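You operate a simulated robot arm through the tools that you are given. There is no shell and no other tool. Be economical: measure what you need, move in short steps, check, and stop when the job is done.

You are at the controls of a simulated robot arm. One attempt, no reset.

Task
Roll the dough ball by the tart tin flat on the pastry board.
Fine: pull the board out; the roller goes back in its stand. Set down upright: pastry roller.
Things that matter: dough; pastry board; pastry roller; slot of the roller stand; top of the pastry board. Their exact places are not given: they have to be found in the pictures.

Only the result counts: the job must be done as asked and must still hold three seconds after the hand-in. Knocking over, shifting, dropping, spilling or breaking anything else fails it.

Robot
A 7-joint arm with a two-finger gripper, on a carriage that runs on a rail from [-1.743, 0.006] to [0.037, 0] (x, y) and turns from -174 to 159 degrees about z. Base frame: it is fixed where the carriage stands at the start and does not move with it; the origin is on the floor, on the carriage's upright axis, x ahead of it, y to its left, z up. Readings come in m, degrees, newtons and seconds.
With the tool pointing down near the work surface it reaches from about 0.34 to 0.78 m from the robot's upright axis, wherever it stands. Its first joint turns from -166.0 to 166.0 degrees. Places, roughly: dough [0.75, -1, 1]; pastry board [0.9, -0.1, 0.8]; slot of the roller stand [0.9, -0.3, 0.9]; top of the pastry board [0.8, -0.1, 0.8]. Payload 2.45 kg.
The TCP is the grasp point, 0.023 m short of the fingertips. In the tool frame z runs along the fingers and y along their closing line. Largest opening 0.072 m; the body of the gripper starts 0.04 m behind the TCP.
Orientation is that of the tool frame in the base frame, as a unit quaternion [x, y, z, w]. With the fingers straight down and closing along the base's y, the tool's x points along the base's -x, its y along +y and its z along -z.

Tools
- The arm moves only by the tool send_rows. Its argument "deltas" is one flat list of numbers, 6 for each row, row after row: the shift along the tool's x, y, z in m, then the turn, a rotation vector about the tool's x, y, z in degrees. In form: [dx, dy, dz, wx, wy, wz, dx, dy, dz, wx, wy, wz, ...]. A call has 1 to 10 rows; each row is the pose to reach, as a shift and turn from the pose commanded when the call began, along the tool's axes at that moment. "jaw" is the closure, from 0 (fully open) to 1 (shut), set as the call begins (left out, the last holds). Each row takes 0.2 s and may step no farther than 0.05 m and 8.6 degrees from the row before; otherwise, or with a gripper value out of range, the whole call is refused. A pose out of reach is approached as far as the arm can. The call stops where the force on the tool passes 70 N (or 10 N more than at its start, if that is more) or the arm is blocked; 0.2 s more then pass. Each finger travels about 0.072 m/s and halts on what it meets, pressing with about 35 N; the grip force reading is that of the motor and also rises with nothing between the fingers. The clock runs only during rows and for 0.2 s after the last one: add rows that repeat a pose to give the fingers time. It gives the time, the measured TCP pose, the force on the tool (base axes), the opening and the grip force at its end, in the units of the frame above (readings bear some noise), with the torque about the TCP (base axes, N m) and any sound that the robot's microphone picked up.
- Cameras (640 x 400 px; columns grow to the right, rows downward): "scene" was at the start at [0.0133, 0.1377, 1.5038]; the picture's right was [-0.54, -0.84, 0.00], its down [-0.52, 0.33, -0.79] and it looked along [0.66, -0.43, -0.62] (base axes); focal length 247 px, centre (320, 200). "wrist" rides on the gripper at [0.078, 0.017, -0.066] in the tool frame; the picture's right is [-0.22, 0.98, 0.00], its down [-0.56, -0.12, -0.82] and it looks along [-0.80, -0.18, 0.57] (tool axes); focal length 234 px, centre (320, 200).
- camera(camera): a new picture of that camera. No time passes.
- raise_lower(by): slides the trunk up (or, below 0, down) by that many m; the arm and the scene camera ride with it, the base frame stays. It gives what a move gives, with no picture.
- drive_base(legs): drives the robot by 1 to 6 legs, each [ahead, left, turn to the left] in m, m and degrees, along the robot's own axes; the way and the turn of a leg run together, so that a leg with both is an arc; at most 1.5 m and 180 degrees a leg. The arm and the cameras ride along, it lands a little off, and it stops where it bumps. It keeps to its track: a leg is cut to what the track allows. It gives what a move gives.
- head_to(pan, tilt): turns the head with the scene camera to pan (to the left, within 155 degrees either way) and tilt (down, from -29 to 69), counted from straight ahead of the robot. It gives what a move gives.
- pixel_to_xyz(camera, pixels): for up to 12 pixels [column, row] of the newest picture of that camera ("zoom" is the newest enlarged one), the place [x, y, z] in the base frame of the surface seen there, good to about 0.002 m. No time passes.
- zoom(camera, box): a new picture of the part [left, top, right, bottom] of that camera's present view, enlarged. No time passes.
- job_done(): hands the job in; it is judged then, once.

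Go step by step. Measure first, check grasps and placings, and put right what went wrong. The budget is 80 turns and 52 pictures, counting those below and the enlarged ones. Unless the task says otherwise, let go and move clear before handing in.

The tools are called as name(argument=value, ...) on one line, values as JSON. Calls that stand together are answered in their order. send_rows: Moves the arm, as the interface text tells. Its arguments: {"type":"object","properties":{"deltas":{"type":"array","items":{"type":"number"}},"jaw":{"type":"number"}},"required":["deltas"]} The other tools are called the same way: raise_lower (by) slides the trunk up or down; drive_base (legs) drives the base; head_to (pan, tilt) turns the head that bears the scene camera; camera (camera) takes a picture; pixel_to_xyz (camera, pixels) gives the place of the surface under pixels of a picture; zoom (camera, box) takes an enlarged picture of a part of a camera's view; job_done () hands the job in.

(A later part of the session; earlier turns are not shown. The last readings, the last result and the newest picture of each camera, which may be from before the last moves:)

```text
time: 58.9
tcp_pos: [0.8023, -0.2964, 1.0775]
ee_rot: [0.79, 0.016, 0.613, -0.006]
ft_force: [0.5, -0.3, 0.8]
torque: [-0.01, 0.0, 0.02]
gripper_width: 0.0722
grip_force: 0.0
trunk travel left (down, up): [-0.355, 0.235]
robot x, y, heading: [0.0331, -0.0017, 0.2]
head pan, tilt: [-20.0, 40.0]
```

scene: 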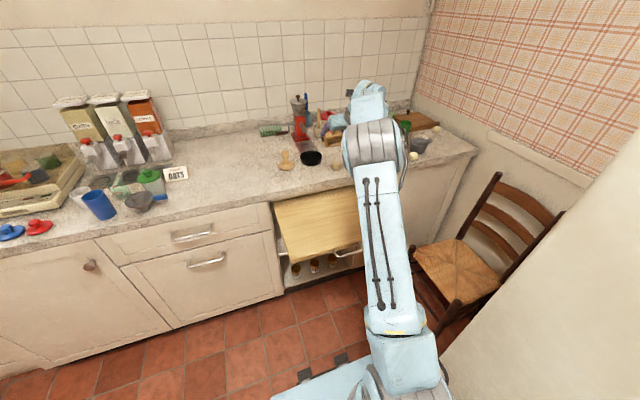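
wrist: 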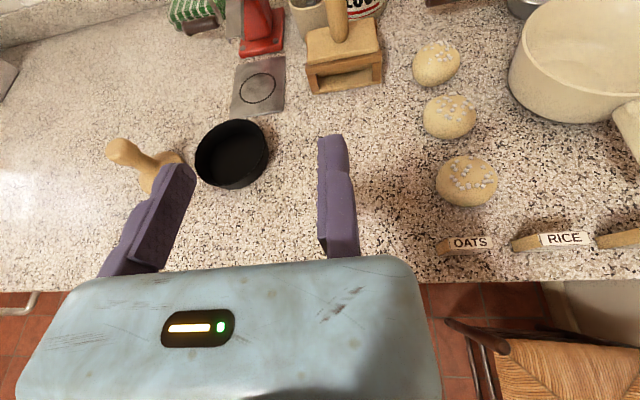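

send_rows(deltas=[-0.025, 0.011, 0.017, 0, 0, 0, -0.052, 0.022, 0.035, 0, 0, 0, -0.0772, 0.0313, 0.0527, 0, 0, 0, -0.071, 0.032, 0.078, 0, 0, 0, -0.065, 0.033, 0.1, 0, 0, 0, -0.06, 0.034, 0.12, 0, 0, 0, -0.0549, 0.0343, 0.1399, 0, 0, 0], jaw=0)

camera(camera="wrist")

```text
time: 60.5
tcp_pos: [0.9039, -0.3242, 0.9865]
ee_rot: [0.79, 0.016, 0.612, -0.007]
ft_force: [0.7, 0.1, -0.5]
torque: [-0.03, -0.02, 0.0]
gripper_width: 0.0722
grip_force: 0.1
out of reach, approached as far as the arm can: row 6, 7
trunk travel left (down, up): [-0.355, 0.235]
robot x, y, heading: [0.0377, 0.002, 0.6]
head pan, tilt: [-20.0, 40.0]
```

```text
17 pictures are left
```

wrist: 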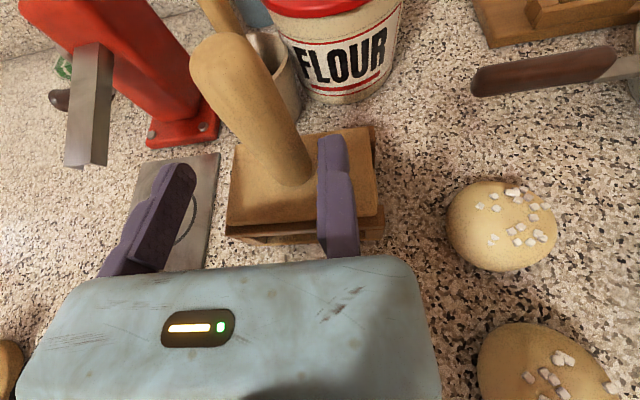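

Reach ends at x=0.904, leaving the handle only at the fingertips. I back off and yaw the tool 20° to the right (radial direction), which gains reach.

send_rows(deltas=[0, 0, -0.05, 0, 0, 0, 0, 0, -0.085, 0, 0, 0, 0, 0, -0.1, -6.5, 0, 1.7, 0, 0, -0.1, -13, 0, 3.4, 0, 0, -0.1, -19.4, -0.2, 5])

```text
time: 61.7
tcp_pos: [0.8058, -0.3271, 1.0121]
ee_rot: [0.782, -0.122, 0.603, 0.101]
ft_force: [-0.4, -0.1, 0.0]
torque: [0.03, 0.0, 0.03]
gripper_width: 0.0721
grip_force: 0.1
trunk travel left (down, up): [-0.355, 0.235]
robot x, y, heading: [0.0343, 0.0015, 0.3]
head pan, tilt: [-20.0, 40.0]
```

send_rows(deltas=[0, -0.0367, 0, 0, 0, 0, 0.001, -0.0367, 0.035, 0, 0, 0, 0.003, -0.0367, 0.07, 0, 0, 0, 0.0045, -0.0367, 0.09, 0, 0, 0, 0.0054, -0.0367, 0.1066, 0, 0, 0], jaw=0.3)

camera(camera="wrist")

```text
time: 62.9
tcp_pos: [0.917, -0.3216, 0.9876]
ee_rot: [0.782, -0.12, 0.603, 0.101]
ft_force: [0.0, 1.6, 1.0]
torque: [0.02, 0.06, -0.05]
gripper_width: 0.051
grip_force: 0.8
trunk travel left (down, up): [-0.355, 0.235]
robot x, y, heading: [0.0369, 0.0015, 0.6]
head pan, tilt: [-20.0, 40.0]
```

```text
16 pictures are left
```

wrist: 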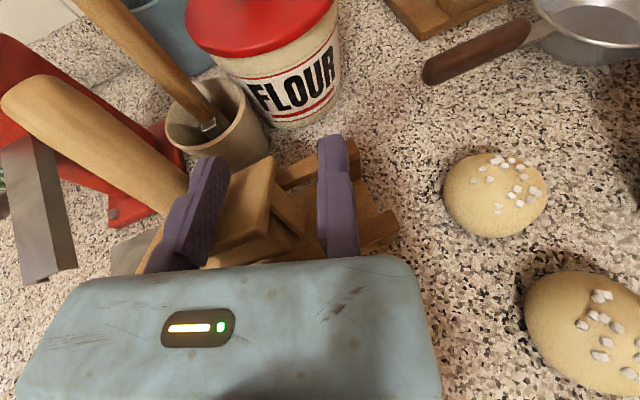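

The roller now seems tilted to the left (handle at (30,90)–(190,190), outside the left finger). I look from the head camera.

zoom(camera="scene", box=[250, 80, 460, 220])

pixel_to_xyz(camera="wrist", pixels=[[20, 90], [90, 130], [150, 170], [175, 190], [240, 190], [262, 165], [225, 260], [275, 235], [330, 230], [205, 190], [335, 160], [270, 180]])

```text
2.86 times, centred on (355, 150) of scene
```

zoom: 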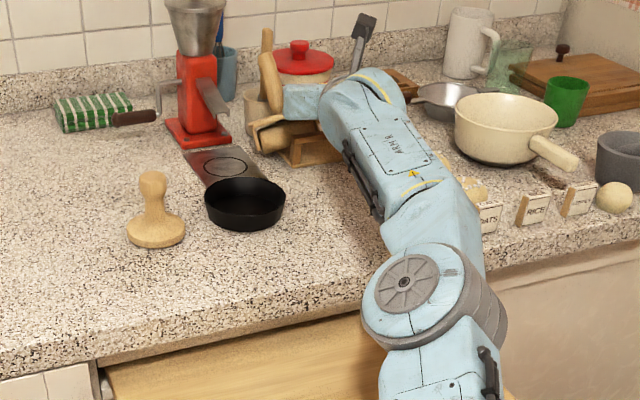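

```text
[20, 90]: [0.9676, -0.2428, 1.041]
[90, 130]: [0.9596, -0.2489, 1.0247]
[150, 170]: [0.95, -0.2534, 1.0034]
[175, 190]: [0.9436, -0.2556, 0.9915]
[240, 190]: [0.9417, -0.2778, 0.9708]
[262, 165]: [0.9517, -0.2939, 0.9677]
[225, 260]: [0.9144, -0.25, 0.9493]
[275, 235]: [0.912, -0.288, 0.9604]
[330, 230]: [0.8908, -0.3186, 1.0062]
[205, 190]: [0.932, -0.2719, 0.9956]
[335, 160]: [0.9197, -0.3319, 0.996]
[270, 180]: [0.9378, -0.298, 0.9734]
```

The roller has been pushed askew to the left, still standing. I retreat straight back and look again.

send_rows(deltas=[0, 0.003, -0.04, 0, 0, 0, 0, 0.003, -0.08, 0, 0, 0, 0.02, 0.003, -0.11, 0, 0, 0], jaw=0.3)

camera(camera="wrist")

zoom(camera="wrist", box=[150, 0, 400, 156])

```text
time: 63.7
tcp_pos: [0.8191, -0.2981, 1.0354]
ee_rot: [0.782, -0.123, 0.603, 0.102]
ft_force: [-1.3, -1.0, -0.6]
torque: [-0.03, -0.01, 0.01]
gripper_width: 0.0503
grip_force: 0.0
trunk travel left (down, up): [-0.355, 0.235]
robot x, y, heading: [0.034, 0.0016, 0.3]
head pan, tilt: [-20.0, 40.0]
```

```text
14 pictures are left
```

wrist: 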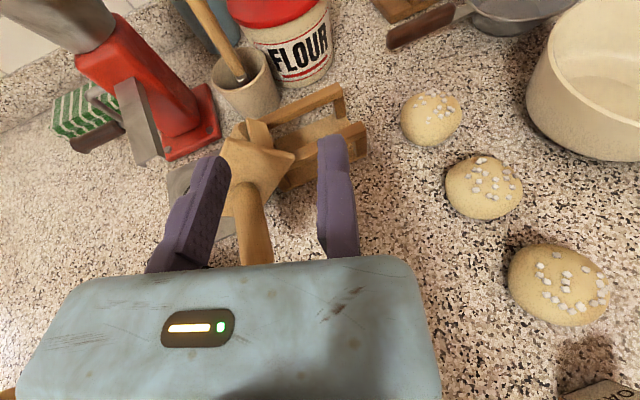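

```text
2.56 times, centred on (275, 78) of wrist
```

zoom: 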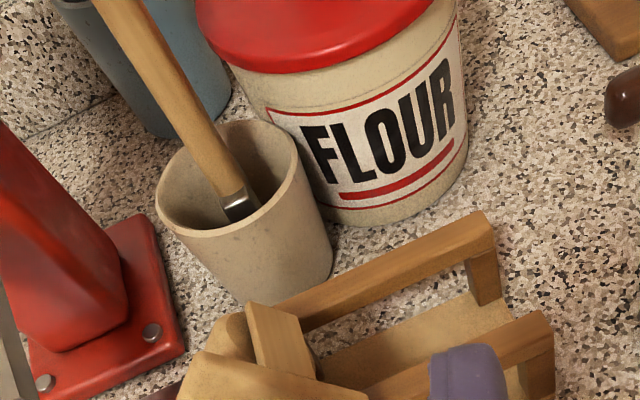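

The roller has tipped over towards the robot, out of the slot. I measure roller and stand.

pixel_to_xyz(camera="wrist", pixels=[[255, 255], [253, 230], [250, 205], [243, 230], [268, 235], [262, 165], [235, 160], [285, 162], [258, 130], [340, 92], [365, 130], [300, 185]])

zoom(camera="wrist", box=[190, 70, 380, 270])

zoom(camera="scene", box=[290, 70, 400, 150])

```text
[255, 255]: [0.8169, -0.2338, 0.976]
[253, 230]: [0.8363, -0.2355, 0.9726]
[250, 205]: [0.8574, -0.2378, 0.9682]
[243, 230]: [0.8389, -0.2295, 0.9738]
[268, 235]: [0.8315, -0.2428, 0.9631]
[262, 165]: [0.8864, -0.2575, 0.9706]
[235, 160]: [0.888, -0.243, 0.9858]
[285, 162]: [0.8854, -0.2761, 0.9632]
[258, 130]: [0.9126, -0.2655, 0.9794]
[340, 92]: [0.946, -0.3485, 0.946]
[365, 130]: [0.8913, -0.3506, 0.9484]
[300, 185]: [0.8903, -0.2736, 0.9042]
```

```text
2.00 times, centred on (285, 170) of wrist
```

zoom: 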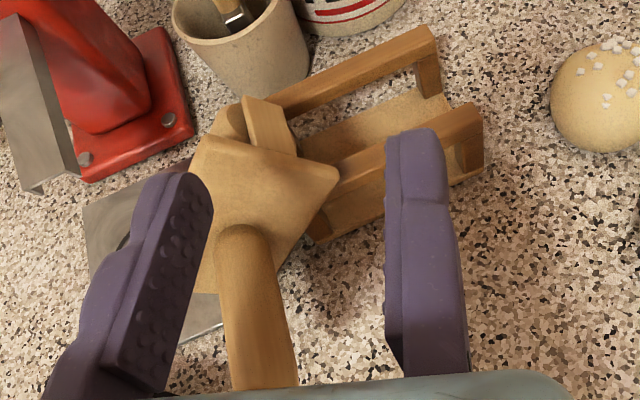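

```text
5.00 times, centred on (345, 110) of scene
```

zoom: 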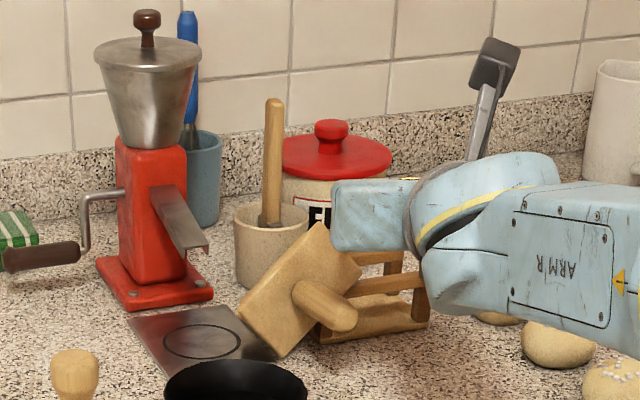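

The roller now rests on its side against the stand, handle pointing at the robot at z≈0.96. I measure the plate's orientation.

pixel_to_xyz(camera="zoom", pixels=[[315, 232], [354, 272], [280, 346], [246, 310], [283, 300], [300, 290], [325, 318], [345, 320], [335, 300], [320, 325], [415, 310], [325, 338]])

```text
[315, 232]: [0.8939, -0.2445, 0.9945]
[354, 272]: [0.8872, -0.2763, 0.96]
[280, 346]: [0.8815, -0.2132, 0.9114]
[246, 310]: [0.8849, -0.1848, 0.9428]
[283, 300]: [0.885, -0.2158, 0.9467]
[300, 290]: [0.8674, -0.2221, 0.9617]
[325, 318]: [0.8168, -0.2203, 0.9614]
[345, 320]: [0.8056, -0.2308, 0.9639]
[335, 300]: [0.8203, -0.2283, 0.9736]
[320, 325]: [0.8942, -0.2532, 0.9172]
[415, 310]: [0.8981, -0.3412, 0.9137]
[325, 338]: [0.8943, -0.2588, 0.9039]
```

Plate corners give its long edge tilted 38° in the y–z plane. Plan: grip the handle from above (camera bracket towards the robot), lift, turn it upright. First raise and unwind the tool by 206° in a retracted place.

raise_lower(by=0.15)

send_rows(deltas=[0, 0, -0.04, 3.996, 0.321, -6.51, 0, 0, -0.08, 7.99, 0.64, -13.02, 0, 0, -0.12, 11.99, 0.96, -19.53, 0, 0, -0.12, 15.98, 1.28, -26.04, 0, 0, -0.12, 19.98, 1.61, -32.55, 0, 0, -0.12, 23.98, 1.93, -39.06, 0, 0, -0.12, 27.97, 2.25, -45.57, 0, 0, -0.12, 31.97, 2.57, -52.08, 0, 0, -0.12, 35.96, 2.89, -58.59], jaw=0)

send_rows(deltas=[0, 0, 0, 3.996, 0.321, -6.51, 0, 0, 0, 7.99, 0.64, -13.02, 0, 0, 0, 11.99, 0.96, -19.53, 0, 0, 0, 15.98, 1.28, -26.04, 0, 0, 0, 19.98, 1.61, -32.55, 0, 0, 0, 23.98, 1.93, -39.06, 0, 0, 0, 27.97, 2.25, -45.57, 0, 0, 0, 31.97, 2.57, -52.08, 0, 0, 0, 35.96, 2.89, -58.59])

send_rows(deltas=[0, 0, 0, 3.996, 0.321, -6.51, 0, 0, 0, 7.99, 0.64, -13.02, 0, 0, 0, 11.99, 0.96, -19.53, 0, 0, 0, 15.98, 1.28, -26.04, 0, 0, 0, 19.98, 1.61, -32.55, 0, 0, 0, 23.98, 1.93, -39.06, 0, 0, 0, 27.97, 2.25, -45.57, 0, 0, 0, 31.97, 2.57, -52.08, 0, 0, 0, 35.96, 2.89, -58.59])

```text
time: 65.5
tcp_pos: [0.8187, -0.2963, 1.1874]
ee_rot: [0.781, -0.121, 0.604, 0.1]
ft_force: [0.5, 0.0, 0.8]
torque: [-0.03, 0.01, 0.0]
gripper_width: 0.0504
grip_force: 0.1
trunk travel left (down, up): [-0.505, 0.085]
robot x, y, heading: [0.0322, -0.002, 0.4]
head pan, tilt: [-20.0, 40.0]
```

```text
time: 67.5
tcp_pos: [0.7082, -0.2589, 1.2162]
ee_rot: [0.717, 0.457, 0.505, 0.146]
ft_force: [-0.7, -0.8, 0.2]
torque: [0.0, -0.01, 0.0]
gripper_width: 0.072
grip_force: 0.1
trunk travel left (down, up): [-0.505, 0.085]
robot x, y, heading: [0.0333, 0.0015, 0.3]
head pan, tilt: [-20.0, 40.0]
```

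```text
time: 69.5
tcp_pos: [0.7096, -0.2579, 1.2181]
ee_rot: [0.403, 0.876, 0.227, 0.14]
ft_force: [-0.4, -0.3, 0.2]
torque: [0.0, 0.01, 0.01]
gripper_width: 0.0721
grip_force: 0.1
trunk travel left (down, up): [-0.505, 0.085]
robot x, y, heading: [0.0304, 0.0007, 0.4]
head pan, tilt: [-20.0, 40.0]
```

```text
time: 71.5
tcp_pos: [0.7098, -0.2592, 1.2172]
ee_rot: [-0.052, 0.987, -0.128, 0.085]
ft_force: [0.5, 0.0, -0.1]
torque: [0.0, -0.01, -0.03]
gripper_width: 0.0719
grip_force: 0.0
trunk travel left (down, up): [-0.505, 0.085]
robot x, y, heading: [0.0329, -0.004, 0.2]
head pan, tilt: [-20.0, 40.0]
```

Orientation is as wanted. A fresh look at the roller.

camera(camera="wrist")

zoom(camera="scene", box=[290, 70, 400, 150])

pixel_to_xyz(camera="zoom", pixels=[[315, 232], [354, 272], [280, 346], [246, 310], [325, 318], [335, 300], [300, 290], [345, 320]])

```text
10 pictures are left
```

wrist: 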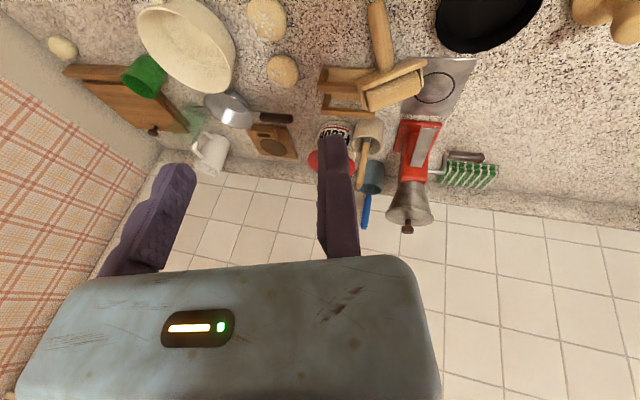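

```text
5.00 times, centred on (345, 110) of scene
```

zoom: 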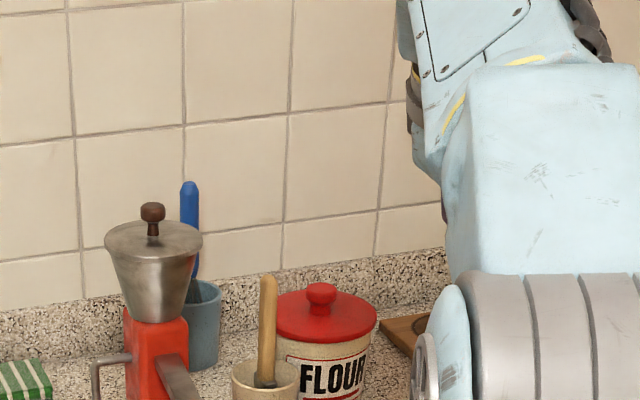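

```text
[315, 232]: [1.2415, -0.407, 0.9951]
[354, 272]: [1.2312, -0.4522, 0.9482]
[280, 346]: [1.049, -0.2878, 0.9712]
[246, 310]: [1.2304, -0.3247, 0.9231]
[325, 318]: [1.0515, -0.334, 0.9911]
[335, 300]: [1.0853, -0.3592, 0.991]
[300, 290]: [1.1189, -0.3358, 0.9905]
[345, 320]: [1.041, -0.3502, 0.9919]
```

pixel_to_xyz(camera="wrist", pixels=[[376, 5], [380, 25], [384, 50], [386, 65], [373, 30], [388, 30], [425, 62], [363, 90], [370, 108], [422, 90], [322, 85], [325, 110]])

```text
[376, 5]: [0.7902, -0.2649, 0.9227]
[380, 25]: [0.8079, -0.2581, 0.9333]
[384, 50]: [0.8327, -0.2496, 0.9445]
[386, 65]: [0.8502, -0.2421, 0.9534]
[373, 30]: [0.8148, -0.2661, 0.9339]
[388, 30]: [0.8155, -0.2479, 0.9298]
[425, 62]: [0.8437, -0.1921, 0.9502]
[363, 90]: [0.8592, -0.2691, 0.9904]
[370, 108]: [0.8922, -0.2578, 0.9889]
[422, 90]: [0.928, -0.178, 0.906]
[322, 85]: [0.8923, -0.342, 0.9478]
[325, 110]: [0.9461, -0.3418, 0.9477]
```

The roller has slumped: handle now slopes down to the counter (from (0.85,−0.24,0.95) to (0.79,−0.265,0.92)), plate long edge l≈(0.17,−0.87,0.46). I recompute the grip pose and go to a pre-approach point.

send_rows(deltas=[-0.0053, 0.011, 0.0394, -4.08, -6.04, -1.73, -0.0106, 0.022, 0.0788, -8.16, -12.08, -3.46, -0.016, 0.033, 0.1182, -12.24, -18.12, -5.2, -0.0213, 0.044, 0.1576, -16.32, -24.16, -6.93, -0.0266, 0.055, 0.197, -20.4, -30.2, -8.66], jaw=0.3)

camera(camera="wrist")

```text
time: 72.7
tcp_pos: [0.7672, -0.2502, 1.0194]
ee_rot: [-0.171, 0.931, 0.059, 0.319]
ft_force: [0.3, 0.0, -0.1]
torque: [-0.04, 0.03, 0.02]
gripper_width: 0.0502
grip_force: 0.0
trunk travel left (down, up): [-0.505, 0.085]
robot x, y, heading: [0.0301, 0.0008, 0.2]
head pan, tilt: [-20.0, 40.0]
```

```text
8 pictures are left
```

wrist: 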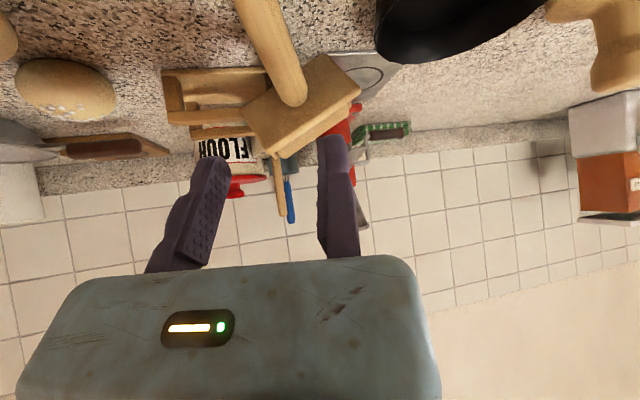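

pixel_to_xyz(camera="wrist", pixels=[[258, 10], [270, 40], [285, 75], [293, 95], [259, 40], [283, 40], [280, 68], [300, 68], [320, 60], [356, 92], [270, 150], [245, 112]])

```text
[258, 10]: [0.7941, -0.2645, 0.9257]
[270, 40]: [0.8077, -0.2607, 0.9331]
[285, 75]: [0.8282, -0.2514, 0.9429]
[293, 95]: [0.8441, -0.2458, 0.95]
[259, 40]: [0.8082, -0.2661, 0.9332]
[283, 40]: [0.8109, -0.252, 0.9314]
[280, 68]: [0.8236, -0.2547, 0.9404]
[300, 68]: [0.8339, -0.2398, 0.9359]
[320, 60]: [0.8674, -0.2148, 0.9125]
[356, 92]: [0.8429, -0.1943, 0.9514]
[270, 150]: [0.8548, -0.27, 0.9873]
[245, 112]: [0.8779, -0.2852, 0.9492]
```

Handle position confirmed. Advance along the fingers and close.

send_rows(deltas=[0, 0, 0.03, 0, 0, 0, 0, 0, 0.06, 0, 0, 0, 0, 0, 0.08, 0, 0, 0, 0, 0, 0.1, 0, 0, 0, 0, -0.006, 0.1, 0, 0, 0])

send_rows(deltas=[0, 0, 0, 0, 0, 0, 0, 0, 0, 0, 0, 0, 0, 0, 0, 0, 0, 0, 0, 0, 0, 0, 0, 0], jaw=1)

```text
time: 73.9
tcp_pos: [0.828, -0.2341, 0.94]
ee_rot: [-0.171, 0.931, 0.059, 0.317]
ft_force: [0.3, 0.1, 0.1]
torque: [-0.01, -0.01, -0.01]
gripper_width: 0.0506
grip_force: 0.1
trunk travel left (down, up): [-0.505, 0.085]
robot x, y, heading: [0.0355, -0.0021, 0.3]
head pan, tilt: [-20.0, 40.0]
```

```text
time: 74.9
tcp_pos: [0.8261, -0.2319, 0.9417]
ee_rot: [-0.17, 0.931, 0.058, 0.318]
ft_force: [-1.1, -0.8, 6.9]
torque: [0.19, -0.32, -0.01]
gripper_width: 0.0228
grip_force: 35.1
trunk travel left (down, up): [-0.505, 0.085]
robot x, y, heading: [0.0353, 0.0014, 0.4]
head pan, tilt: [-20.0, 40.0]
```

Gripped (22.8 mm, 35 N). Lift straight up.

send_rows(deltas=[-0.012, 0, -0.016, 0, 0, 0, -0.03, 0, -0.04, 0, 0, 0, -0.055, 0, -0.071, 0, 0, 0, -0.08, 0, -0.104, 0, 0, 0, -0.1, 0, -0.13, 0, 0, 0])

drive_base(legs=[[-0.35, 0, 0]])

camera(camera="wrist")

```text
time: 76.1
tcp_pos: [0.827, -0.2342, 1.1032]
ee_rot: [-0.17, 0.931, 0.059, 0.318]
ft_force: [1.1, 0.9, -1.3]
torque: [-0.01, 0.05, -0.02]
gripper_width: 0.0223
grip_force: 35.0
trunk travel left (down, up): [-0.505, 0.085]
robot x, y, heading: [0.035, -0.0013, 0.3]
head pan, tilt: [-20.0, 40.0]
```

```text
time: 78.4
tcp_pos: [0.4803, -0.2349, 1.1035]
ee_rot: [-0.17, 0.931, 0.059, 0.317]
ft_force: [0.7, 0.2, -1.5]
torque: [-0.02, 0.07, -0.04]
gripper_width: 0.0225
grip_force: 35.2
trunk travel left (down, up): [-0.505, 0.085]
robot x, y, heading: [-0.3133, -0.001, 0.3]
head pan, tilt: [-20.0, 40.0]
```

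```text
7 pictures are left
```

wrist: 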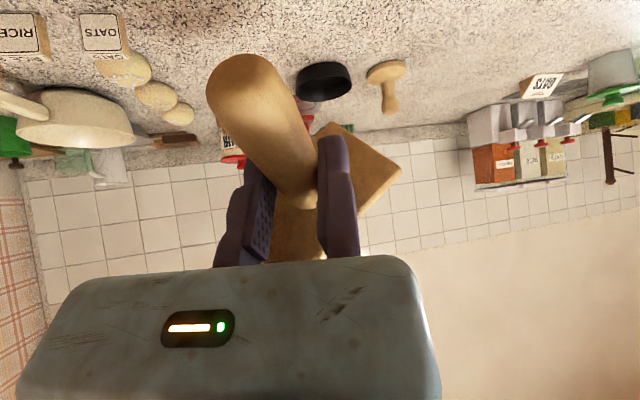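

Roller is held; I measure the handle axis and plate corners in this picture.

pixel_to_xyz(camera="wrist", pixels=[[245, 75], [262, 110], [275, 140], [290, 175], [240, 110], [285, 110], [340, 130], [395, 172], [370, 165], [350, 160], [275, 230], [372, 208]])

```text
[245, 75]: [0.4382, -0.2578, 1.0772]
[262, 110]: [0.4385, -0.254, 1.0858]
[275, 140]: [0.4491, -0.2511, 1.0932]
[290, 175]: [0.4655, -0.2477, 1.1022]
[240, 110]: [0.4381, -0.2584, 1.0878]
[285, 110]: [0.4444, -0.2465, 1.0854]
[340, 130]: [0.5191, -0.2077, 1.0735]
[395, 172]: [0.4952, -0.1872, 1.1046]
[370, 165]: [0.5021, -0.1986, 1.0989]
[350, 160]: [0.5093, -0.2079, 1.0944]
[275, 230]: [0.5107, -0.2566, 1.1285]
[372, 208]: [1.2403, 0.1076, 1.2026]
```

Plate normal agrees with the handle axis. I now turn the roller upright with a 207° rotation in three calls, over the board.

send_rows(deltas=[0, 0, 0, -2.463, -2.915, 6.633, 0, 0, 0, -4.926, -5.83, 13.266, 0, 0, 0, -7.389, -8.745, 19.9, 0, 0, 0, -9.852, -11.66, 26.53, 0, 0, 0, -12.315, -14.575, 33.165, 0, 0, 0, -14.778, -17.49, 39.8, 0, 0, 0, -17.241, -20.405, 46.43, 0, 0, 0, -19.704, -23.32, 53.06, 0, 0, 0, -22.167, -26.235, 59.7])

send_rows(deltas=[0, 0, 0, -2.463, -2.915, 6.633, 0, 0, 0, -4.926, -5.83, 13.266, 0, 0, 0, -7.389, -8.745, 19.9, 0, 0, 0, -9.852, -11.66, 26.53, 0, 0, 0, -12.315, -14.575, 33.165, 0, 0, 0, -14.778, -17.49, 39.8, 0, 0, 0, -17.241, -20.405, 46.43, 0, 0, 0, -19.704, -23.32, 53.06, 0, 0, 0, -22.167, -26.235, 59.7])

send_rows(deltas=[0, 0, 0, -2.463, -2.915, 6.633, 0, 0, 0, -4.926, -5.83, 13.266, 0, 0, 0, -7.389, -8.745, 19.9, 0, 0, 0, -9.852, -11.66, 26.53, 0, 0, 0, -12.315, -14.575, 33.165, 0, 0, 0, -14.778, -17.49, 39.8, 0, 0, 0, -17.241, -20.405, 46.43, 0, 0, 0, -19.704, -23.32, 53.06, 0, 0, 0, -22.167, -26.235, 59.7])

camera(camera="scene")

```text
time: 80.4
tcp_pos: [0.4792, -0.2349, 1.103]
ee_rot: [0.272, 0.771, 0.412, 0.403]
ft_force: [-0.4, 0.1, -1.4]
torque: [0.02, 0.05, 0.04]
gripper_width: 0.0227
grip_force: 34.8
trunk travel left (down, up): [-0.505, 0.085]
robot x, y, heading: [-0.3151, 0.0003, 0.4]
head pan, tilt: [-20.0, 40.0]
```

```text
time: 82.4
tcp_pos: [0.4791, -0.2342, 1.1041]
ee_rot: [0.617, 0.341, 0.618, 0.347]
ft_force: [-0.4, -0.2, -1.3]
torque: [0.05, 0.0, 0.02]
gripper_width: 0.0224
grip_force: 35.2
trunk travel left (down, up): [-0.505, 0.085]
robot x, y, heading: [-0.3155, -0.0022, 0.2]
head pan, tilt: [-20.0, 40.0]
```

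```text
time: 84.4
tcp_pos: [0.4793, -0.2333, 1.103]
ee_rot: [0.746, -0.208, 0.609, 0.169]
ft_force: [0.2, -0.2, -2.2]
torque: [-0.01, 0.03, -0.03]
gripper_width: 0.0227
grip_force: 34.8
trunk travel left (down, up): [-0.505, 0.085]
robot x, y, heading: [-0.3137, 0.0026, 0.3]
head pan, tilt: [-20.0, 40.0]
```

```text
6 pictures are left
```

scene: 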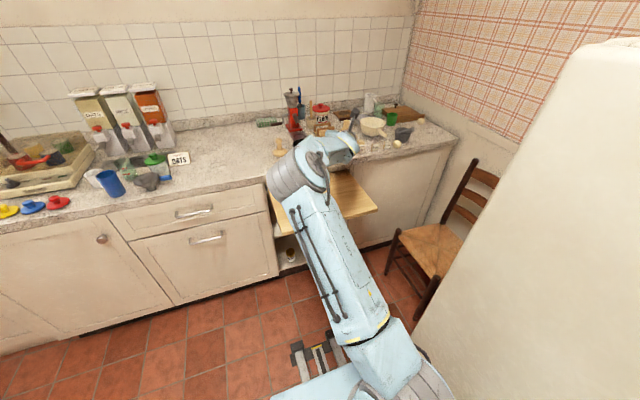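

Upright per the pose. A wrist picture to check plate level and heading.

camera(camera="wrist")

```text
5 pictures are left
```

wrist: 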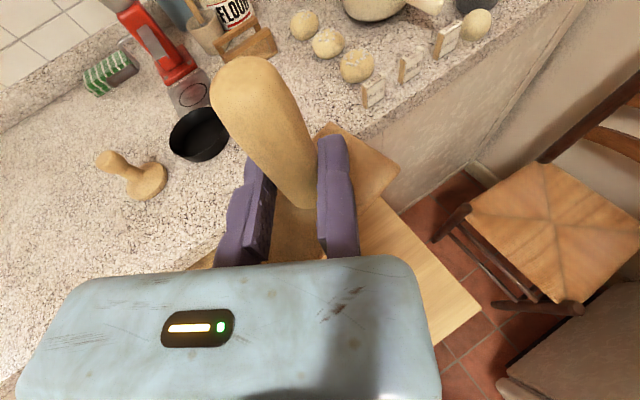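

pixel_to_xyz(camera="wrist", pixels=[[327, 128], [393, 168], [363, 203], [285, 245], [360, 150], [375, 180], [275, 215], [245, 75], [275, 130], [295, 180], [340, 135], [380, 162]])

pixel_to_xyz(camera="wrist", pixels=[[272, 36], [275, 50], [222, 58], [255, 17], [218, 45], [262, 38], [230, 62], [250, 50]])

```text
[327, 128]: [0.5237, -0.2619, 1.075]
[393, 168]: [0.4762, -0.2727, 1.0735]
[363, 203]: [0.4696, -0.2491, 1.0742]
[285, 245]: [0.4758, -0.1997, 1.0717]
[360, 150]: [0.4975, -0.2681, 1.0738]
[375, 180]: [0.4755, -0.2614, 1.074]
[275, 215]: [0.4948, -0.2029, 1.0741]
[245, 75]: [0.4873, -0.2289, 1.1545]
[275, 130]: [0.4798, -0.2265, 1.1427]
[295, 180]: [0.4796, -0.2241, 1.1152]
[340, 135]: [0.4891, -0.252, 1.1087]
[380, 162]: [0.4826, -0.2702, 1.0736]
```

```text
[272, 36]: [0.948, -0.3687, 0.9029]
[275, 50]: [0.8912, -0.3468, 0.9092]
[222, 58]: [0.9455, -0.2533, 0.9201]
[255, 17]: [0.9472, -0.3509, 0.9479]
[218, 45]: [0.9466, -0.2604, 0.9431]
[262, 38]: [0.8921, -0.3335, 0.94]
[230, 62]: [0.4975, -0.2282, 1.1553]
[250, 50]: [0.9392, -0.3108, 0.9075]
```

The plate is level (z 1.074 at all corners) and yawed about 13°. Now I bring the roller above the dough and lower with the trunk.

send_rows(deltas=[-0.0036, -0.0288, -0.0177, 0, 0, 0, -0.0072, -0.0576, -0.0355, 0, 0, 0, -0.0108, -0.0864, -0.0532, 0, 0, 0])

raise_lower(by=-0.16)

send_rows(deltas=[-0.01, 0, 0.002, 0, 0, 0, -0.016, 0, 0.0032, 0, 0, 0, -0.02, 0, 0.004, 0, 0, 0, -0.024, 0, 0.0048, 0, 0, 0, -0.028, 0, 0.0056, 0, 0, 0, -0.032, 0, 0.0064, 0, 0, 0, -0.036, 0, 0.0072, 0, 0, 0, -0.04, 0, 0.008, 0, 0, 0, -0.044, 0, 0.0088, 0, 0, 0, -0.048, 0, 0.0096, 0, 0, 0])

```text
time: 85.2
tcp_pos: [0.4764, -0.1329, 1.1048]
ee_rot: [0.746, -0.208, 0.61, 0.17]
ft_force: [0.2, -0.6, -1.5]
torque: [-0.01, -0.01, 0.02]
gripper_width: 0.0226
grip_force: 35.5
trunk travel left (down, up): [-0.505, 0.085]
robot x, y, heading: [-0.3161, 0.0014, 0.3]
head pan, tilt: [-20.0, 40.0]
```

```text
time: 87.0
tcp_pos: [0.4767, -0.1325, 0.9443]
ee_rot: [0.747, -0.207, 0.609, 0.169]
ft_force: [-0.1, -0.3, -1.7]
torque: [-0.03, 0.02, -0.01]
gripper_width: 0.0225
grip_force: 35.5
trunk travel left (down, up): [-0.345, 0.245]
robot x, y, heading: [-0.3142, -0.0028, -0.0]
head pan, tilt: [-20.0, 40.0]
```

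```text
time: 89.2
tcp_pos: [0.4746, -0.133, 0.9085]
ee_rot: [0.74, -0.208, 0.617, 0.169]
ft_force: [0.4, 0.4, 57.1]
torque: [0.75, -0.78, -0.02]
gripper_width: 0.0228
grip_force: 34.6
trunk travel left (down, up): [-0.345, 0.245]
robot x, y, heading: [-0.3127, 0.0018, 0.5]
head pan, tilt: [-20.0, 40.0]
```

Pressing at 57 N on the dough. Now roll back and forth.

send_rows(deltas=[0.0028, -0.014, 0.014, 0, 0, 0, 0.0057, -0.028, 0.028, 0, 0, 0, 0.0028, -0.014, 0.014, 0, 0, 0, 0, 0, 0, 0, 0, 0, -0.0028, 0.014, -0.014, 0, 0, 0, -0.0057, 0.028, -0.028, 0, 0, 0, -0.0028, 0.014, -0.014, 0, 0, 0, 0, 0, 0, 0, 0, 0])

```text
time: 91.0
tcp_pos: [0.4773, -0.1328, 0.8953]
ee_rot: [0.746, -0.207, 0.61, 0.169]
ft_force: [-0.5, 0.2, -1.7]
torque: [-0.03, 0.08, 0.01]
gripper_width: 0.0226
grip_force: 35.0
trunk travel left (down, up): [-0.345, 0.245]
robot x, y, heading: [-0.3128, -0.0016, 0.3]
head pan, tilt: [-20.0, 40.0]
```

The dough gave way (now no force at z 0.895). Lower 10 mm more and roll again.

send_rows(deltas=[-0.005, 0, 0.001, 0, 0, 0, -0.0098, 0, 0.002, 0, 0, 0, -0.007, -0.014, 0.016, 0, 0, 0, -0.0041, -0.028, 0.03, 0, 0, 0, -0.007, -0.014, 0.016, 0, 0, 0, -0.0098, 0, 0.002, 0, 0, 0, -0.0126, 0.014, -0.012, 0, 0, 0, -0.0155, 0.028, -0.026, 0, 0, 0, -0.0126, 0.014, -0.012, 0, 0, 0, -0.0098, 0, 0.002, 0, 0, 0])

```text
time: 93.2
tcp_pos: [0.4765, -0.1326, 0.885]
ee_rot: [0.747, -0.207, 0.609, 0.169]
ft_force: [0.3, -0.5, -1.8]
torque: [0.04, 0.05, 0.01]
gripper_width: 0.0224
grip_force: 35.0
trunk travel left (down, up): [-0.345, 0.245]
robot x, y, heading: [-0.3124, 0.003, 0.3]
head pan, tilt: [-20.0, 40.0]
```

send_rows(deltas=[-0.003, 0, 0.0006, 0, 0, 0, -0.0069, 0, 0.0014, 0, 0, 0, -0.0041, -0.014, 0.0154, 0, 0, 0, -0.0012, -0.028, 0.0294, 0, 0, 0, -0.0041, -0.014, 0.0154, 0, 0, 0, -0.0069, 0, 0.0014, 0, 0, 0, -0.0097, 0.014, -0.0126, 0, 0, 0, -0.0126, 0.028, -0.0266, 0, 0, 0, -0.0097, 0.014, -0.0126, 0, 0, 0, -0.0069, 0, 0.0014, 0, 0, 0])

```text
time: 95.4
tcp_pos: [0.4777, -0.1324, 0.8793]
ee_rot: [0.746, -0.207, 0.61, 0.169]
ft_force: [0.0, 1.5, 7.9]
torque: [-0.18, -0.15, 0.04]
gripper_width: 0.0228
grip_force: 35.2
trunk travel left (down, up): [-0.345, 0.245]
robot x, y, heading: [-0.3151, 0.001, 0.4]
head pan, tilt: [-20.0, 40.0]
```

send_rows(deltas=[-0.0039, 0, 0.0008, 0, 0, 0, -0.0011, -0.014, 0.0148, 0, 0, 0, 0.0018, -0.028, 0.0288, 0, 0, 0, -0.0011, -0.014, 0.0148, 0, 0, 0, -0.0039, 0, 0.0008, 0, 0, 0, -0.0067, 0.014, -0.0132, 0, 0, 0, -0.0096, 0.028, -0.0272, 0, 0, 0, -0.0067, 0.014, -0.0132, 0, 0, 0, -0.0039, 0, 0.0008, 0, 0, 0])

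```text
time: 97.4
tcp_pos: [0.4748, -0.1326, 0.8792]
ee_rot: [0.744, -0.207, 0.612, 0.171]
ft_force: [-0.9, 2.3, 32.1]
torque: [0.03, -0.52, 0.15]
gripper_width: 0.0224
grip_force: 34.8
trunk travel left (down, up): [-0.345, 0.245]
robot x, y, heading: [-0.3138, 0.0028, 0.4]
head pan, tilt: [-20.0, 40.0]
```

Firm stop at z 0.879. Lift and move aside to inspect the dough.

raise_lower(by=0.16)

drive_base(legs=[[-0.15, 0, 0]])

zoom(camera="wrist", box=[0, 0, 640, 270])

```text
time: 99.2
tcp_pos: [0.4773, -0.1317, 1.0351]
ee_rot: [0.747, -0.207, 0.609, 0.169]
ft_force: [-0.2, -1.1, -2.7]
torque: [-0.04, 0.05, -0.01]
gripper_width: 0.0224
grip_force: 34.3
trunk travel left (down, up): [-0.505, 0.085]
robot x, y, heading: [-0.3122, 0.0031, 0.2]
head pan, tilt: [-20.0, 40.0]
```

```text
time: 100.6
tcp_pos: [0.3277, -0.1305, 1.0348]
ee_rot: [0.746, -0.206, 0.61, 0.168]
ft_force: [1.0, 1.0, -2.3]
torque: [0.01, 0.08, -0.02]
gripper_width: 0.0226
grip_force: 35.8
trunk travel left (down, up): [-0.505, 0.085]
robot x, y, heading: [-0.4656, -0.0023, 0.5]
head pan, tilt: [-20.0, 40.0]
```

```text
1.00 times, centred on (320, 135) of wrist (not enlarged: the box is as wide or as high as the picture)
```

zoom: 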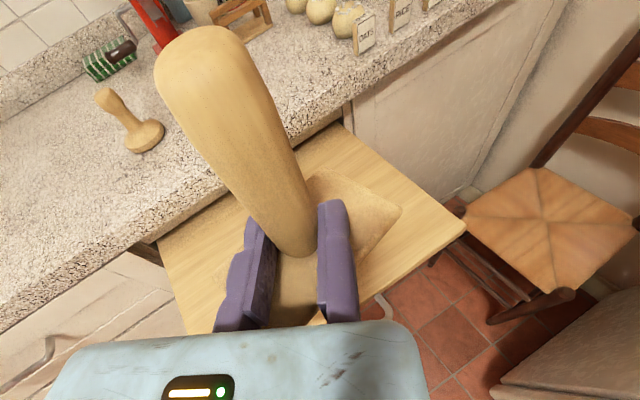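

The handle hides the dough; I shift the arm right and look again.

send_rows(deltas=[0.004, 0.0343, 0.02, 0, 0, 0, 0.008, 0.0686, 0.04, 0, 0, 0, 0.0124, 0.1028, 0.0606, 0, 0, 0])

zoom(camera="wrist", box=[0, 0, 400, 250])

```text
time: 101.4
tcp_pos: [0.3275, -0.2511, 1.035]
ee_rot: [0.747, -0.207, 0.609, 0.169]
ft_force: [-0.3, 0.6, -2.6]
torque: [0.0, 0.03, 0.0]
gripper_width: 0.0226
grip_force: 35.1
trunk travel left (down, up): [-0.505, 0.085]
robot x, y, heading: [-0.4673, -0.0019, 0.7]
head pan, tilt: [-20.0, 40.0]
```

```text
1.60 times, centred on (200, 125) of wrist
```

zoom: 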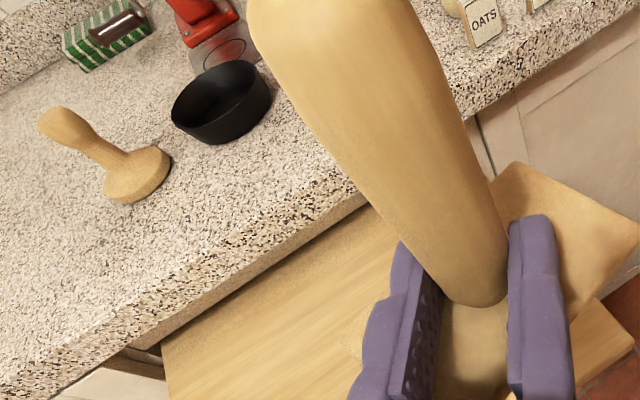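

pixel_to_xyz(camera="zoom", pixels=[[352, 330], [360, 340], [362, 318], [368, 310], [345, 335], [300, 330], [330, 320], [375, 285], [360, 360], [340, 300], [373, 325], [355, 345]])

```text
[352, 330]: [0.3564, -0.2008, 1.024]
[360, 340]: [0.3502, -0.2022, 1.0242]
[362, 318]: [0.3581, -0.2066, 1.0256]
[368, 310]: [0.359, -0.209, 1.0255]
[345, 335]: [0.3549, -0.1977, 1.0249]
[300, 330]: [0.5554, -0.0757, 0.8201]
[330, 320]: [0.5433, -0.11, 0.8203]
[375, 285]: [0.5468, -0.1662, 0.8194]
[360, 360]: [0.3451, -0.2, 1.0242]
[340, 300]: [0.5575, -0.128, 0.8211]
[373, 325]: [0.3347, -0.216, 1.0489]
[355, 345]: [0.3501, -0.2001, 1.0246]
```

The plate's left end reads z 1.024 instead of 1.006, so the roller may have tilted in the grip; I check more plate points.

pixel_to_xyz(camera="zoom", pixels=[[520, 170], [630, 240], [590, 290], [560, 200], [580, 240], [470, 330], [450, 370], [480, 370], [490, 270], [430, 180], [380, 100], [320, 30]])

```text
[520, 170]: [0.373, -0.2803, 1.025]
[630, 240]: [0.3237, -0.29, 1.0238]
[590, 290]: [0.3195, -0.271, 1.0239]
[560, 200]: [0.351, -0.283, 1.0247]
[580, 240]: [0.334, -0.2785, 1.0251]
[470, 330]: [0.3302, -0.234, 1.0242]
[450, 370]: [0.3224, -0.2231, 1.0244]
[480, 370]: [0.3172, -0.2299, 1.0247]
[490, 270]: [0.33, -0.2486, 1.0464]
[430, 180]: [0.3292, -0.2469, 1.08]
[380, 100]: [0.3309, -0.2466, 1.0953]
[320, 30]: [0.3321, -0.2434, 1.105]
```

The plate is level; the handle just slid up 18 mm in the grip. To find the dough's thickness I probe the bare board at the side with the roller.

drive_base(legs=[[0.1, 0, 0]])

raise_lower(by=-0.15)

send_rows(deltas=[-0.004, 0, 0.0008, 0, 0, 0, -0.007, 0, 0.0014, 0, 0, 0, -0.01, 0, 0.002, 0, 0, 0, -0.012, 0, 0.0024, 0, 0, 0, -0.0125, 0, 0.0025, 0, 0, 0])

```text
time: 102.6
tcp_pos: [0.427, -0.2517, 1.0351]
ee_rot: [0.747, -0.207, 0.609, 0.169]
ft_force: [0.4, 0.1, -2.2]
torque: [-0.02, 0.03, -0.02]
gripper_width: 0.0226
grip_force: 34.6
trunk travel left (down, up): [-0.505, 0.085]
robot x, y, heading: [-0.3642, 0.0035, 0.5]
head pan, tilt: [-20.0, 40.0]
```

```text
time: 104.3
tcp_pos: [0.428, -0.2509, 0.8859]
ee_rot: [0.747, -0.206, 0.61, 0.168]
ft_force: [0.2, -0.1, -1.7]
torque: [-0.02, 0.05, 0.01]
gripper_width: 0.0223
grip_force: 34.9
trunk travel left (down, up): [-0.355, 0.235]
robot x, y, heading: [-0.3655, 0.0018, 0.3]
head pan, tilt: [-20.0, 40.0]
```

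```text
time: 105.5
tcp_pos: [0.4266, -0.251, 0.8797]
ee_rot: [0.744, -0.207, 0.613, 0.168]
ft_force: [0.8, -2.1, 34.2]
torque: [-0.06, -0.6, 0.02]
gripper_width: 0.0226
grip_force: 35.6
trunk travel left (down, up): [-0.355, 0.235]
robot x, y, heading: [-0.3621, 0.0018, 0.5]
head pan, tilt: [-20.0, 40.0]
```

Bare board contact is at the same height (0.880), so the roller was right down to the board on the dough too. I back off to inspect the dough in the clear part of the wrist view.

raise_lower(by=0.165)

drive_base(legs=[[-0.25, 0, 0]])

send_rows(deltas=[0.003, 0.0257, 0.015, 0, 0, 0, 0.0062, 0.0514, 0.0303, 0, 0, 0])

camera(camera="wrist")

```text
time: 107.4
tcp_pos: [0.4289, -0.2517, 1.0375]
ee_rot: [0.747, -0.207, 0.609, 0.169]
ft_force: [-0.3, -0.3, -2.1]
torque: [-0.01, 0.0, 0.04]
gripper_width: 0.0223
grip_force: 34.9
trunk travel left (down, up): [-0.52, 0.07]
robot x, y, heading: [-0.3627, 0.0017, 0.2]
head pan, tilt: [-20.0, 40.0]
```

```text
time: 109.3
tcp_pos: [0.1783, -0.2509, 1.0382]
ee_rot: [0.747, -0.207, 0.609, 0.169]
ft_force: [0.8, -0.7, -1.7]
torque: [-0.03, 0.04, -0.01]
gripper_width: 0.0226
grip_force: 35.0
trunk travel left (down, up): [-0.52, 0.07]
robot x, y, heading: [-0.6137, 0.0031, 0.6]
head pan, tilt: [-20.0, 40.0]
```

```text
time: 109.9
tcp_pos: [0.1778, -0.3102, 1.0377]
ee_rot: [0.747, -0.206, 0.609, 0.168]
ft_force: [0.7, 0.0, -1.7]
torque: [-0.03, 0.03, 0.01]
gripper_width: 0.0225
grip_force: 35.3
trunk travel left (down, up): [-0.52, 0.07]
robot x, y, heading: [-0.6126, 0.0007, 0.6]
head pan, tilt: [-20.0, 40.0]
```

```text
2 pictures are left
```

wrist: 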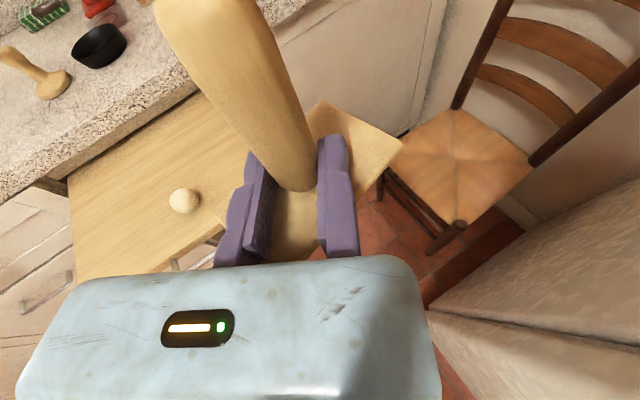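

The dough is still a ball at (184,201): it must have rolled out from under the roller. I measure it.

pixel_to_xyz(camera="wrist", pixels=[[184, 200], [170, 200], [198, 200], [184, 188], [184, 213], [184, 206], [192, 193], [177, 208], [140, 200]])

```text
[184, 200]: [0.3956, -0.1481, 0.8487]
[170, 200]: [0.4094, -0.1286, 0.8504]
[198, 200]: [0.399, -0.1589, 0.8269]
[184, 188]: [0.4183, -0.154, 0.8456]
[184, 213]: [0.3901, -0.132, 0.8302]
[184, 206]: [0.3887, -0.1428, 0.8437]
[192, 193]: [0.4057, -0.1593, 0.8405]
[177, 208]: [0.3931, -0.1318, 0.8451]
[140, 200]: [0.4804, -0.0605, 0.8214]
```

The ball now sits at (0.405,−0.142), undeformed. I will press on it again, this time a little on the robot side and with very small, slow strokes so that it stays under the roller.

send_rows(deltas=[-0.0041, -0.0343, -0.0202, 0, 0, 0, -0.0082, -0.0686, -0.0404, 0, 0, 0, -0.0124, -0.1028, -0.0606, 0, 0, 0, -0.0165, -0.1371, -0.0808, 0, 0, 0])

drive_base(legs=[[0.213, 0, 0]])

raise_lower(by=-0.115)

```text
time: 110.9
tcp_pos: [0.1775, -0.151, 1.0378]
ee_rot: [0.747, -0.208, 0.609, 0.169]
ft_force: [-0.1, 0.0, -1.4]
torque: [-0.03, -0.02, 0.0]
gripper_width: 0.0226
grip_force: 35.1
trunk travel left (down, up): [-0.52, 0.07]
robot x, y, heading: [-0.6115, 0.0008, 0.5]
head pan, tilt: [-20.0, 40.0]
```

```text
time: 112.6
tcp_pos: [0.392, -0.1486, 1.0375]
ee_rot: [0.747, -0.207, 0.609, 0.169]
ft_force: [-0.5, -0.6, -2.1]
torque: [-0.01, 0.06, -0.03]
gripper_width: 0.0225
grip_force: 34.8
trunk travel left (down, up): [-0.52, 0.07]
robot x, y, heading: [-0.3952, -0.0036, 0.6]
head pan, tilt: [-20.0, 40.0]
```

```text
time: 114.0
tcp_pos: [0.3916, -0.1489, 0.9226]
ee_rot: [0.747, -0.206, 0.609, 0.168]
ft_force: [-0.5, 0.7, -1.9]
torque: [-0.02, 0.02, 0.0]
gripper_width: 0.0224
grip_force: 34.6
trunk travel left (down, up): [-0.405, 0.185]
robot x, y, heading: [-0.3989, 0.0027, 0.8]
head pan, tilt: [-20.0, 40.0]
```

send_rows(deltas=[-0.005, 0, 0.001, 0, 0, 0, -0.008, 0, 0.0016, 0, 0, 0, -0.0105, 0, 0.0021, 0, 0, 0, -0.0125, 0, 0.0025, 0, 0, 0, -0.0145, 0, 0.0029, 0, 0, 0, -0.0165, 0, 0.0033, 0, 0, 0])

```text
time: 115.4
tcp_pos: [0.3928, -0.1483, 0.9087]
ee_rot: [0.746, -0.206, 0.611, 0.167]
ft_force: [0.3, -1.0, 12.7]
torque: [-0.07, -0.19, -0.04]
gripper_width: 0.0224
grip_force: 35.3
trunk travel left (down, up): [-0.405, 0.185]
robot x, y, heading: [-0.4043, -0.0003, 0.4]
head pan, tilt: [-20.0, 40.0]
```

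Contact (≈14 N). Press a bit more and make small ±8 mm strokes.

send_rows(deltas=[-0.003, 0, 0.0006, 0, 0, 0, -0.0044, -0.0028, 0.0038, 0, 0, 0, -0.0038, -0.0056, 0.0066, 0, 0, 0, -0.0044, -0.0028, 0.0038, 0, 0, 0, -0.005, 0, 0.001, 0, 0, 0, -0.0056, 0.0028, -0.0018, 0, 0, 0, -0.0061, 0.0056, -0.0046, 0, 0, 0, -0.0056, 0.0028, -0.0018, 0, 0, 0, -0.005, 0, 0.001, 0, 0, 0])

```text
time: 117.4
tcp_pos: [0.3897, -0.1487, 0.9082]
ee_rot: [0.744, -0.206, 0.613, 0.169]
ft_force: [-0.2, 1.1, 43.7]
torque: [0.29, -0.65, -0.01]
gripper_width: 0.0224
grip_force: 34.8
trunk travel left (down, up): [-0.405, 0.185]
robot x, y, heading: [-0.3978, 0.0011, 0.4]
head pan, tilt: [-20.0, 40.0]
```

Ball stays under the roller (44 N). More strokes, slightly wider.

send_rows(deltas=[0.0011, -0.0056, 0.0056, 0, 0, 0, 0.0017, -0.0084, 0.0084, 0, 0, 0, 0, 0, 0, 0, 0, 0, -0.0017, 0.0084, -0.0084, 0, 0, 0, 0, 0, 0, 0, 0, 0, 0.0017, -0.0084, 0.0084, 0, 0, 0, 0, 0, 0, 0, 0, 0, -0.0017, 0.0084, -0.0084, 0, 0, 0, 0, 0, 0, 0, 0, 0])

```text
time: 119.4
tcp_pos: [0.3917, -0.1498, 0.9008]
ee_rot: [0.747, -0.206, 0.609, 0.168]
ft_force: [0.2, 0.0, -1.7]
torque: [0.0, 0.02, -0.01]
gripper_width: 0.0227
grip_force: 35.1
trunk travel left (down, up): [-0.405, 0.185]
robot x, y, heading: [-0.3998, -0.0002, 0.6]
head pan, tilt: [-20.0, 40.0]
```

Force vanished at z 0.901; I probe lower to see whether flattened dough is still underneath.

send_rows(deltas=[-0.004, 0, 0.0008, 0, 0, 0, -0.008, 0, 0.0016, 0, 0, 0, -0.011, 0, 0.0022, 0, 0, 0, -0.014, 0, 0.0028, 0, 0, 0, -0.016, 0, 0.0032, 0, 0, 0])

```text
time: 120.6
tcp_pos: [0.3903, -0.1501, 0.8963]
ee_rot: [0.742, -0.207, 0.616, 0.169]
ft_force: [-0.1, 0.0, 53.4]
torque: [0.24, -0.78, -0.01]
gripper_width: 0.0225
grip_force: 34.9
trunk travel left (down, up): [-0.405, 0.185]
robot x, y, heading: [-0.3991, 0.0018, 0.4]
head pan, tilt: [-20.0, 40.0]
```

Dough is flattening: contact now at z 0.896 (≈16 mm thick). Continue rolling.

send_rows(deltas=[0.0014, -0.007, 0.007, 0, 0, 0, 0.0023, -0.0112, 0.0112, 0, 0, 0, 0.0009, -0.0042, 0.0042, 0, 0, 0, -0.0009, 0.0042, -0.0042, 0, 0, 0, -0.0023, 0.0112, -0.0112, 0, 0, 0, -0.0009, 0.0042, -0.0042, 0, 0, 0, 0.0014, -0.007, 0.007, 0, 0, 0, 0, 0, 0, 0, 0, 0])

```text
time: 122.4
tcp_pos: [0.389, -0.1507, 0.8956]
ee_rot: [0.742, -0.206, 0.615, 0.169]
ft_force: [0.5, -1.2, 57.9]
torque: [0.21, -0.86, -0.04]
gripper_width: 0.0225
grip_force: 35.2
trunk travel left (down, up): [-0.405, 0.185]
robot x, y, heading: [-0.3973, 0.0032, 0.5]
head pan, tilt: [-20.0, 40.0]
```

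send_rows(deltas=[0.0017, -0.0084, 0.0084, 0, 0, 0, 0.0034, -0.0168, 0.0168, 0, 0, 0, 0.0017, -0.0084, 0.0084, 0, 0, 0, 0, 0, 0, 0, 0, 0, -0.0017, 0.0084, -0.0084, 0, 0, 0, -0.0028, 0.014, -0.014, 0, 0, 0, -0.0017, 0.0084, -0.0084, 0, 0, 0, 0, 0, 0, 0, 0, 0, 0.0017, -0.0084, 0.0084, 0, 0, 0, 0, 0, 0, 0, 0, 0])

```text
time: 124.6
tcp_pos: [0.3902, -0.1493, 0.8888]
ee_rot: [0.745, -0.206, 0.612, 0.169]
ft_force: [-0.4, -0.5, 36.2]
torque: [-0.1, -0.59, -0.03]
gripper_width: 0.0225
grip_force: 35.6
trunk travel left (down, up): [-0.405, 0.185]
robot x, y, heading: [-0.4005, -0.0008, 0.3]
head pan, tilt: [-20.0, 40.0]
```

Down to ≈9 mm. Continue, 3 mm lower.

send_rows(deltas=[-0.0029, 0, 0.0006, 0, 0, 0, -0.0012, -0.0084, 0.009, 0, 0, 0, 0.0005, -0.0168, 0.0174, 0, 0, 0, -0.0012, -0.0084, 0.009, 0, 0, 0, -0.0029, 0, 0.0006, 0, 0, 0, -0.0046, 0.0084, -0.0078, 0, 0, 0, -0.0057, 0.014, -0.0134, 0, 0, 0, -0.0046, 0.0084, -0.0078, 0, 0, 0, -0.0029, 0, 0.0006, 0, 0, 0])

send_rows(deltas=[0.0017, -0.0084, 0.0084, 0, 0, 0, 0.0037, -0.0182, 0.0182, 0, 0, 0, 0.0017, -0.0084, 0.0084, 0, 0, 0, 0, 0, 0, 0, 0, 0, -0.0017, 0.0084, -0.0084, 0, 0, 0, -0.0028, 0.014, -0.014, 0, 0, 0, -0.0017, 0.0084, -0.0084, 0, 0, 0, 0, 0, 0, 0, 0, 0])

```text
time: 126.6
tcp_pos: [0.39, -0.1488, 0.8847]
ee_rot: [0.746, -0.204, 0.611, 0.167]
ft_force: [-0.2, 1.2, 30.2]
torque: [-0.09, -0.45, 0.01]
gripper_width: 0.0225
grip_force: 34.7
trunk travel left (down, up): [-0.405, 0.185]
robot x, y, heading: [-0.3981, 0.0006, 0.6]
head pan, tilt: [-20.0, 40.0]
```

```text
time: 128.4
tcp_pos: [0.3897, -0.1495, 0.8843]
ee_rot: [0.746, -0.205, 0.611, 0.168]
ft_force: [0.1, 0.4, 30.2]
torque: [-0.08, -0.5, 0.06]
gripper_width: 0.0225
grip_force: 35.1
trunk travel left (down, up): [-0.405, 0.185]
robot x, y, heading: [-0.3991, 0.0005, 0.6]
head pan, tilt: [-20.0, 40.0]
```

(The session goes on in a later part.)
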